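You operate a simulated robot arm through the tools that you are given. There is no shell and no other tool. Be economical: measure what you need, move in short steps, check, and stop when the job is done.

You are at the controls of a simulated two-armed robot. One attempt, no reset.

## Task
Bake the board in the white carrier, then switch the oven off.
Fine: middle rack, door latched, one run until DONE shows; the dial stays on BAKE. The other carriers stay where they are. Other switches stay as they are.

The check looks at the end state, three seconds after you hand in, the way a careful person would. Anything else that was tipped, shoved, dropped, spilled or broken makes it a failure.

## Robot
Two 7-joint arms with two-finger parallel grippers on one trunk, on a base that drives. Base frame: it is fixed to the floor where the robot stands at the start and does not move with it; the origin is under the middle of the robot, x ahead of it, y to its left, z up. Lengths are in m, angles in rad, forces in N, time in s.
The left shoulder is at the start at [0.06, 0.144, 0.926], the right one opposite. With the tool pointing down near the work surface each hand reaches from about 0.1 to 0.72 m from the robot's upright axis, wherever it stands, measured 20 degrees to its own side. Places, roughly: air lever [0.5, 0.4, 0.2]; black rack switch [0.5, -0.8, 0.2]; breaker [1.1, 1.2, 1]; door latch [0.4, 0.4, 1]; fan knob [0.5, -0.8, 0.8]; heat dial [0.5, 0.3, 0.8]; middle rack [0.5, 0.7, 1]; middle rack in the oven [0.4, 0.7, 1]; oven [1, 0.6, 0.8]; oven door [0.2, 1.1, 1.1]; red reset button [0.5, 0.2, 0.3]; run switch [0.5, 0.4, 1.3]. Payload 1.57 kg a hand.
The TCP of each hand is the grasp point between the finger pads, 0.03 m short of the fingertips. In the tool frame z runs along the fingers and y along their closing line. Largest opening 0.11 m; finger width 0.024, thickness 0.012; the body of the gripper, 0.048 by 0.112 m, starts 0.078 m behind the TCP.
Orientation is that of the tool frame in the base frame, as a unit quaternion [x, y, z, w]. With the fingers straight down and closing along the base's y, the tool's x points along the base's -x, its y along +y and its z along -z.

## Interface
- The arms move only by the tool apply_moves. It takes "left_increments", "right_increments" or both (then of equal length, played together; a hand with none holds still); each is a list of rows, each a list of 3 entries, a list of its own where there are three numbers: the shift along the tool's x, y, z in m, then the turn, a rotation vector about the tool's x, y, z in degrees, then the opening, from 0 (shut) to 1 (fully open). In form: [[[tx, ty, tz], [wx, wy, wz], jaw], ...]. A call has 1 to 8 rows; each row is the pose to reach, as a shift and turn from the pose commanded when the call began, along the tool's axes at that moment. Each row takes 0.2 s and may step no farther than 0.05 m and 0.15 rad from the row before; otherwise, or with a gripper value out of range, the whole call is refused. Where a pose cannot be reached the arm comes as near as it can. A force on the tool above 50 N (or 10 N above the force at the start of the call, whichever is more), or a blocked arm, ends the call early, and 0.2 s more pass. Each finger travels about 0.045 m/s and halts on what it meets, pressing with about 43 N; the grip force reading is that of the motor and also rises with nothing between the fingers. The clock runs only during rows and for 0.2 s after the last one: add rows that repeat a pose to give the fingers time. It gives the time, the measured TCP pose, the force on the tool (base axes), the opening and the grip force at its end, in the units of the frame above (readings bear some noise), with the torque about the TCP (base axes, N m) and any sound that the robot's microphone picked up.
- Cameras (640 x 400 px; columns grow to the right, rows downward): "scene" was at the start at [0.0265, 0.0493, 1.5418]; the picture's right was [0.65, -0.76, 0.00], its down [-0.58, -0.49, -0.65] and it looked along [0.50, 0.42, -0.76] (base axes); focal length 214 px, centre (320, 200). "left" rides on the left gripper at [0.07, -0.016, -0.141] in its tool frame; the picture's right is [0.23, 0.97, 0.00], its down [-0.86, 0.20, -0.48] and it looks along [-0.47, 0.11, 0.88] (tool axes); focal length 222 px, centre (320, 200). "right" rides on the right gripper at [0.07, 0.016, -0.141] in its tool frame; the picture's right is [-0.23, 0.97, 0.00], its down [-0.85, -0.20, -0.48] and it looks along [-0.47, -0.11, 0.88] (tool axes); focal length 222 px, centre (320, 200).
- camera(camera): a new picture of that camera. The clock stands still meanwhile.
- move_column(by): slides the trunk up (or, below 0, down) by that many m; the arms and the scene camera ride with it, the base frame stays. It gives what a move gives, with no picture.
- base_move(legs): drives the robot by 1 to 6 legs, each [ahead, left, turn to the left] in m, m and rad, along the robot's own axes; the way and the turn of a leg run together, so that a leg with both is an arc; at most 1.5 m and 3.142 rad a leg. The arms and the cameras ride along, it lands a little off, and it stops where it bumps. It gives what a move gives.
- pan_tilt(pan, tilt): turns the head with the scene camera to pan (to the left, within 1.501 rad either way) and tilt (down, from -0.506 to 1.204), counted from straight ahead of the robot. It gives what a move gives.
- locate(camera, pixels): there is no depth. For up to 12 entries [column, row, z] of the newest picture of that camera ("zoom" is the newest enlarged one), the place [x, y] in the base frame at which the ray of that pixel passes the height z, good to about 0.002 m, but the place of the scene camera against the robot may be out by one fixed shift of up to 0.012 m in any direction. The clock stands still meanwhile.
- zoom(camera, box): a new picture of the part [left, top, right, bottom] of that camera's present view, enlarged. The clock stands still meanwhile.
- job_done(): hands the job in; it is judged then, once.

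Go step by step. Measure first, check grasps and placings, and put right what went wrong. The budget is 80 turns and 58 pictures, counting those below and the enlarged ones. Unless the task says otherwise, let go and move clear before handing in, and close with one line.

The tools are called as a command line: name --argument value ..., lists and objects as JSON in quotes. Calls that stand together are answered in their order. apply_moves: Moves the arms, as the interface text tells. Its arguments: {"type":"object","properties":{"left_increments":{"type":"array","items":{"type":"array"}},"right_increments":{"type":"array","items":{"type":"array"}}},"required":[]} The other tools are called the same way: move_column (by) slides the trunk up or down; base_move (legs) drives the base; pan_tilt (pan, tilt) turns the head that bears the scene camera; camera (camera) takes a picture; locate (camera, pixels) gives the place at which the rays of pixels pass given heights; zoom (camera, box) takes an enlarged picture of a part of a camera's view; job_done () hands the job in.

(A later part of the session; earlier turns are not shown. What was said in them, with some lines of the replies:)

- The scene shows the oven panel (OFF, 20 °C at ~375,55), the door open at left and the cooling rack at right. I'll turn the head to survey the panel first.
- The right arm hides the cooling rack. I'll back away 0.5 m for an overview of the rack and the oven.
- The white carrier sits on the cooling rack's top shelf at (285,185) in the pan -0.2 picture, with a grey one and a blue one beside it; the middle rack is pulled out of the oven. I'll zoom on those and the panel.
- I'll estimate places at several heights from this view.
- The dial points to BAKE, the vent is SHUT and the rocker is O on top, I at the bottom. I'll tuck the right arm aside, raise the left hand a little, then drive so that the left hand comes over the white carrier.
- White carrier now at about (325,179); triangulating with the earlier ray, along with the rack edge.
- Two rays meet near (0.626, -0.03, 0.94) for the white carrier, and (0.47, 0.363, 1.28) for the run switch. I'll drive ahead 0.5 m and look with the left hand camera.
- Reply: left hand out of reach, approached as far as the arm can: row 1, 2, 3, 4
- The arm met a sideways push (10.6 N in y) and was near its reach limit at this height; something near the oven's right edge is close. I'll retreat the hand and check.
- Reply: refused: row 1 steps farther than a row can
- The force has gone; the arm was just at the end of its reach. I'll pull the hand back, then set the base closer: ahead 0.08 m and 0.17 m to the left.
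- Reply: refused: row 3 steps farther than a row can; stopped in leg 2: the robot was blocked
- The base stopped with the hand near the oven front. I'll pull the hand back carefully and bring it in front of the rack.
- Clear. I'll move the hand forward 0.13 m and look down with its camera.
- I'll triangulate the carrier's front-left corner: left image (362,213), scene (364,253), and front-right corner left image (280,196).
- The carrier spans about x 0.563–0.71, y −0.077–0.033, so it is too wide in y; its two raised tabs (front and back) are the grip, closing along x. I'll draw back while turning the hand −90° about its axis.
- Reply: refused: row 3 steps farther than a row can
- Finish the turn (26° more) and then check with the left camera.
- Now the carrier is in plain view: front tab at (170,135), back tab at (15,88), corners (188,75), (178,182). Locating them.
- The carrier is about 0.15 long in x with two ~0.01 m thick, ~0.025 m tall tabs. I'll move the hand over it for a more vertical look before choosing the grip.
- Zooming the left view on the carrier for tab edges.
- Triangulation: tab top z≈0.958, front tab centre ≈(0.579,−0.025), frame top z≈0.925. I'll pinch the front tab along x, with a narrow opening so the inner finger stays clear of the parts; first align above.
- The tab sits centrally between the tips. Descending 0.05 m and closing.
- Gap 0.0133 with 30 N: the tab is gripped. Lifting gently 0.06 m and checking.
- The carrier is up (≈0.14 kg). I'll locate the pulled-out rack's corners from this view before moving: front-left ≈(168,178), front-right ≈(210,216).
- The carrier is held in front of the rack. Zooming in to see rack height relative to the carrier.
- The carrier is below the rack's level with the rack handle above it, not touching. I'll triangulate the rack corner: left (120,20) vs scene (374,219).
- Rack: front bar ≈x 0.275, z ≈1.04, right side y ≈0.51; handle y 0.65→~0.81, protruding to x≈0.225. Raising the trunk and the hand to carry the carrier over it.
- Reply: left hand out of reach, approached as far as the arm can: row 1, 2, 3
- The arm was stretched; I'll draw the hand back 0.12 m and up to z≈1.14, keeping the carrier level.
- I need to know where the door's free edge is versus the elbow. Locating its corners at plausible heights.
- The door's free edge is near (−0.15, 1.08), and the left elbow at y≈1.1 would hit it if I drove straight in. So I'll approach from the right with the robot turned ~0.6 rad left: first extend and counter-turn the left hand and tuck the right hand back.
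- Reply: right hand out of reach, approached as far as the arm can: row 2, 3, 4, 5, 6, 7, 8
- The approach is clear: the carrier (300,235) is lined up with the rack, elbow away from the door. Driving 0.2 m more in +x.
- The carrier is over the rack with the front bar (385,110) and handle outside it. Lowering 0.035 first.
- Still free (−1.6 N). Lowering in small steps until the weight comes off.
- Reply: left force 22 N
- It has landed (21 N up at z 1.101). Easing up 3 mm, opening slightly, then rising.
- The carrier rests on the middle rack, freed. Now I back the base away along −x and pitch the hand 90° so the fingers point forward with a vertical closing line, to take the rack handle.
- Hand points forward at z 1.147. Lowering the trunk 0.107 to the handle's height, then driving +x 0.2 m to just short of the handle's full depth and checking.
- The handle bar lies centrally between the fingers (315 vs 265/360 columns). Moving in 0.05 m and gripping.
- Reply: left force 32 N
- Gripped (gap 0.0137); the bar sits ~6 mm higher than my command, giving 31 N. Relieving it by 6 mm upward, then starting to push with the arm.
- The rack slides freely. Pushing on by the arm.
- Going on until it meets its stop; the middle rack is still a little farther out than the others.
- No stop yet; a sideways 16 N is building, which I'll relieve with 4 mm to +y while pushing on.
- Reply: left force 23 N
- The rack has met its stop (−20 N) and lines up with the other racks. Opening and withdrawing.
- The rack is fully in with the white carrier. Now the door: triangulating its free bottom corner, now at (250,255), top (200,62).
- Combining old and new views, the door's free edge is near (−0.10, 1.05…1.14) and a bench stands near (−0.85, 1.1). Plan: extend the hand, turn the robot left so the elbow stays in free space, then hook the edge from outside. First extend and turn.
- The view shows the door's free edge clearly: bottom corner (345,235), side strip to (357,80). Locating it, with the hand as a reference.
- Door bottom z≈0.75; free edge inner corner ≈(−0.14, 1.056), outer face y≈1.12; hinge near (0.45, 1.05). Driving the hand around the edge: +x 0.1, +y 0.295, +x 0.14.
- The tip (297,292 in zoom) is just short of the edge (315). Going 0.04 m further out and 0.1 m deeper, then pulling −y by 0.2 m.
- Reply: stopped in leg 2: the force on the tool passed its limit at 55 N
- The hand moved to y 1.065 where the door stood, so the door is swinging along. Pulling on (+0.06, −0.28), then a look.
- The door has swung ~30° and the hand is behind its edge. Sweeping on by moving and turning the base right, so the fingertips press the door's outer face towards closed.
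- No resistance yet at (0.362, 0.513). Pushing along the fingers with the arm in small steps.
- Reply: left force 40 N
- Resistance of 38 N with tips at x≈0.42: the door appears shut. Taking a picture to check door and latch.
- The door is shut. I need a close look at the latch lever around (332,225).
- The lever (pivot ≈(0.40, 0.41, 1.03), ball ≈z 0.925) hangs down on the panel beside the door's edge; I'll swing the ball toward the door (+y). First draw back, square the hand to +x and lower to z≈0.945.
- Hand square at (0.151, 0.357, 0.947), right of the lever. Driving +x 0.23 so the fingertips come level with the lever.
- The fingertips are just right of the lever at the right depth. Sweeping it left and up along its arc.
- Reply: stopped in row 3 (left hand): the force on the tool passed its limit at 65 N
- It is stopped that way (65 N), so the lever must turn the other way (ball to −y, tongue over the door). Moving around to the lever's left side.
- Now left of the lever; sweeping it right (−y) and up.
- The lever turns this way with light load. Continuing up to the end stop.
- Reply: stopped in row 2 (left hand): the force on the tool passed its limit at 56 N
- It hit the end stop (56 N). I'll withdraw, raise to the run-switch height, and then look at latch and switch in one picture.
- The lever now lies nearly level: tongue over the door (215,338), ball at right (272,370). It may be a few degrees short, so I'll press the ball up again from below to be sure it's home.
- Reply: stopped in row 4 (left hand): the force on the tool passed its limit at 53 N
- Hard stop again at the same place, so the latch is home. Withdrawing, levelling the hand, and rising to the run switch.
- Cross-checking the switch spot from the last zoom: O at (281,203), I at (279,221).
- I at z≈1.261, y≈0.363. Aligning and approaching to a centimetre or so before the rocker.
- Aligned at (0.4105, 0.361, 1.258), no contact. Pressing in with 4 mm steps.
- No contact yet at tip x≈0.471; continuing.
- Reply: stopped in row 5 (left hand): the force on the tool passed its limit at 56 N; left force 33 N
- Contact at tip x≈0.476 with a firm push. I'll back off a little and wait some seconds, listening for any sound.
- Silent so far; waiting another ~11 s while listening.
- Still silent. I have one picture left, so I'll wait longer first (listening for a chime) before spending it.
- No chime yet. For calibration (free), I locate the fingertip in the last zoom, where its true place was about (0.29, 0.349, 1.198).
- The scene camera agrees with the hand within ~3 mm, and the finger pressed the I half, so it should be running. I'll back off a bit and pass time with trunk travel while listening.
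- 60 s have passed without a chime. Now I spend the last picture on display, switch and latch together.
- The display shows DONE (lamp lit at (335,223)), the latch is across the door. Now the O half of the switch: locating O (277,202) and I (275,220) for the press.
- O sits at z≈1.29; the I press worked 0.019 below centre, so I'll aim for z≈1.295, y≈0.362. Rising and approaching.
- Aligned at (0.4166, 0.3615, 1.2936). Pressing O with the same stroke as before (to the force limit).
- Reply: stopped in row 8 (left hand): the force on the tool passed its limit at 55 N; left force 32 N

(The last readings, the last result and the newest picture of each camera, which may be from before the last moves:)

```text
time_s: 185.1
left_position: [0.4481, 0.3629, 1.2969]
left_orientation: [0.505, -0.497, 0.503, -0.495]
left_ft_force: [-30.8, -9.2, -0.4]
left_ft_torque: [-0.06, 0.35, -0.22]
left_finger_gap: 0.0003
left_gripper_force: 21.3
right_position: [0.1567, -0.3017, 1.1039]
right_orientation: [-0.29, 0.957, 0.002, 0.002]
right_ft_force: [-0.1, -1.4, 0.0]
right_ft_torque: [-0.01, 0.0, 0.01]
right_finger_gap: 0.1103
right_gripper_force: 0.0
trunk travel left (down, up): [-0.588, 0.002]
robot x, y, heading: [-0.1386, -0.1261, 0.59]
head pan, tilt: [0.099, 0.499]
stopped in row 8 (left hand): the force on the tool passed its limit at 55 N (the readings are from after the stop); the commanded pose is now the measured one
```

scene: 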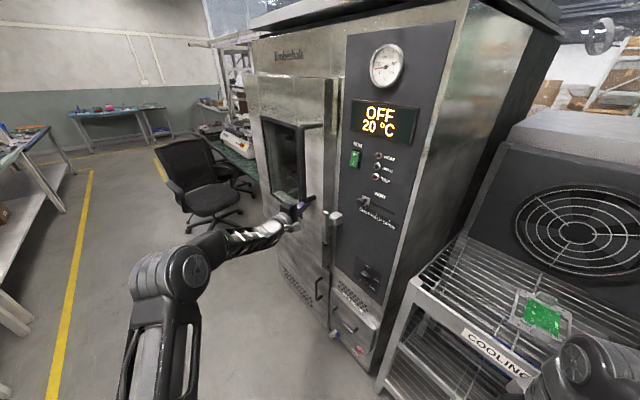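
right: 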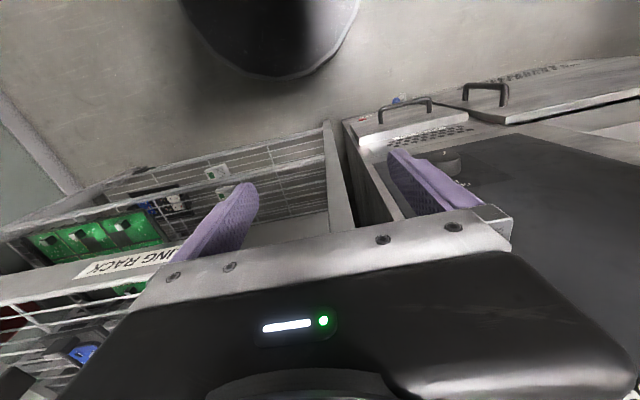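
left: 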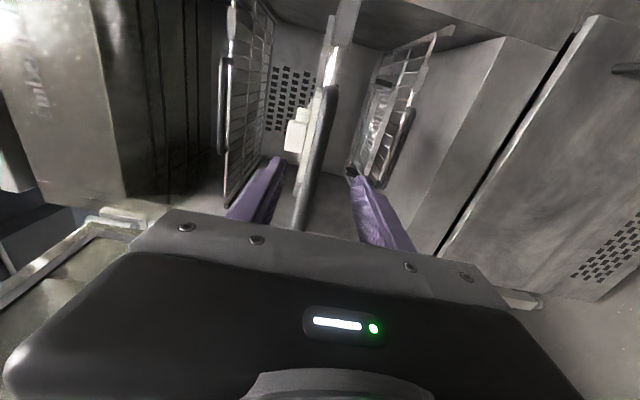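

The O press ended as the I press did (tip ≈0.478, 55 N). Withdrawing the hand and backing clear.

apply_moves --left_increments '[[[0, 0, -0.015], [0, 0, 0], 0], [[0, 0, -0.05], [0, 0, 0], 0], [[0, 0, -0.09], [0, 0, 0], 0], [[0, 0, -0.12], [0, 0, 0], 0]]'

base_move --legs '[[-0.168, 0.109, 0]]'

```text
time_s: 186.1
left_position: [0.3334, 0.3616, 1.2945]
left_orientation: [0.506, -0.498, 0.503, -0.493]
left_ft_force: [-0.3, 0.0, 0.5]
left_ft_torque: [0.02, -0.04, 0.02]
left_finger_gap: 0.0002
left_gripper_force: 21.4
right_position: [0.1617, -0.2997, 1.1026]
right_orientation: [-0.29, 0.957, 0.001, 0.0]
right_ft_force: [0.0, -0.5, 1.0]
right_ft_torque: [-0.02, 0.0, 0.01]
right_finger_gap: 0.11
right_gripper_force: 0.0
trunk travel left (down, up): [-0.588, 0.002]
robot x, y, heading: [-0.1403, -0.1256, 0.587]
head pan, tilt: [0.099, 0.499]
```

```text
time_s: 187.7
left_position: [0.1329, 0.357, 1.2946]
left_orientation: [0.506, -0.497, 0.504, -0.493]
left_ft_force: [-0.3, 1.0, -0.2]
left_ft_torque: [-0.04, 0.03, -0.03]
left_finger_gap: 0.0
left_gripper_force: 21.5
right_position: [-0.0415, -0.3063, 1.104]
right_orientation: [-0.29, 0.957, 0.001, 0.001]
right_ft_force: [-0.2, -0.6, -0.4]
right_ft_torque: [0.03, -0.03, 0.01]
right_finger_gap: 0.11
right_gripper_force: 0.1
trunk travel left (down, up): [-0.588, 0.002]
robot x, y, heading: [-0.3438, -0.1309, 0.59]
head pan, tilt: [0.099, 0.499]
```

The readings show both hands free and clear of the oven, with no forces on the tools. The run reached DONE and I pressed the switch to O, so I'm handing in.

job_done

```text
The job is handed in.
```

I baked the board in the white carrier on the middle rack, with the door shut and latched. The one run reached DONE at 90 °C and I then pressed the run switch to O. I had no pictures left to confirm OFF on the display, but the press met the same force and depth as the one that started the run.
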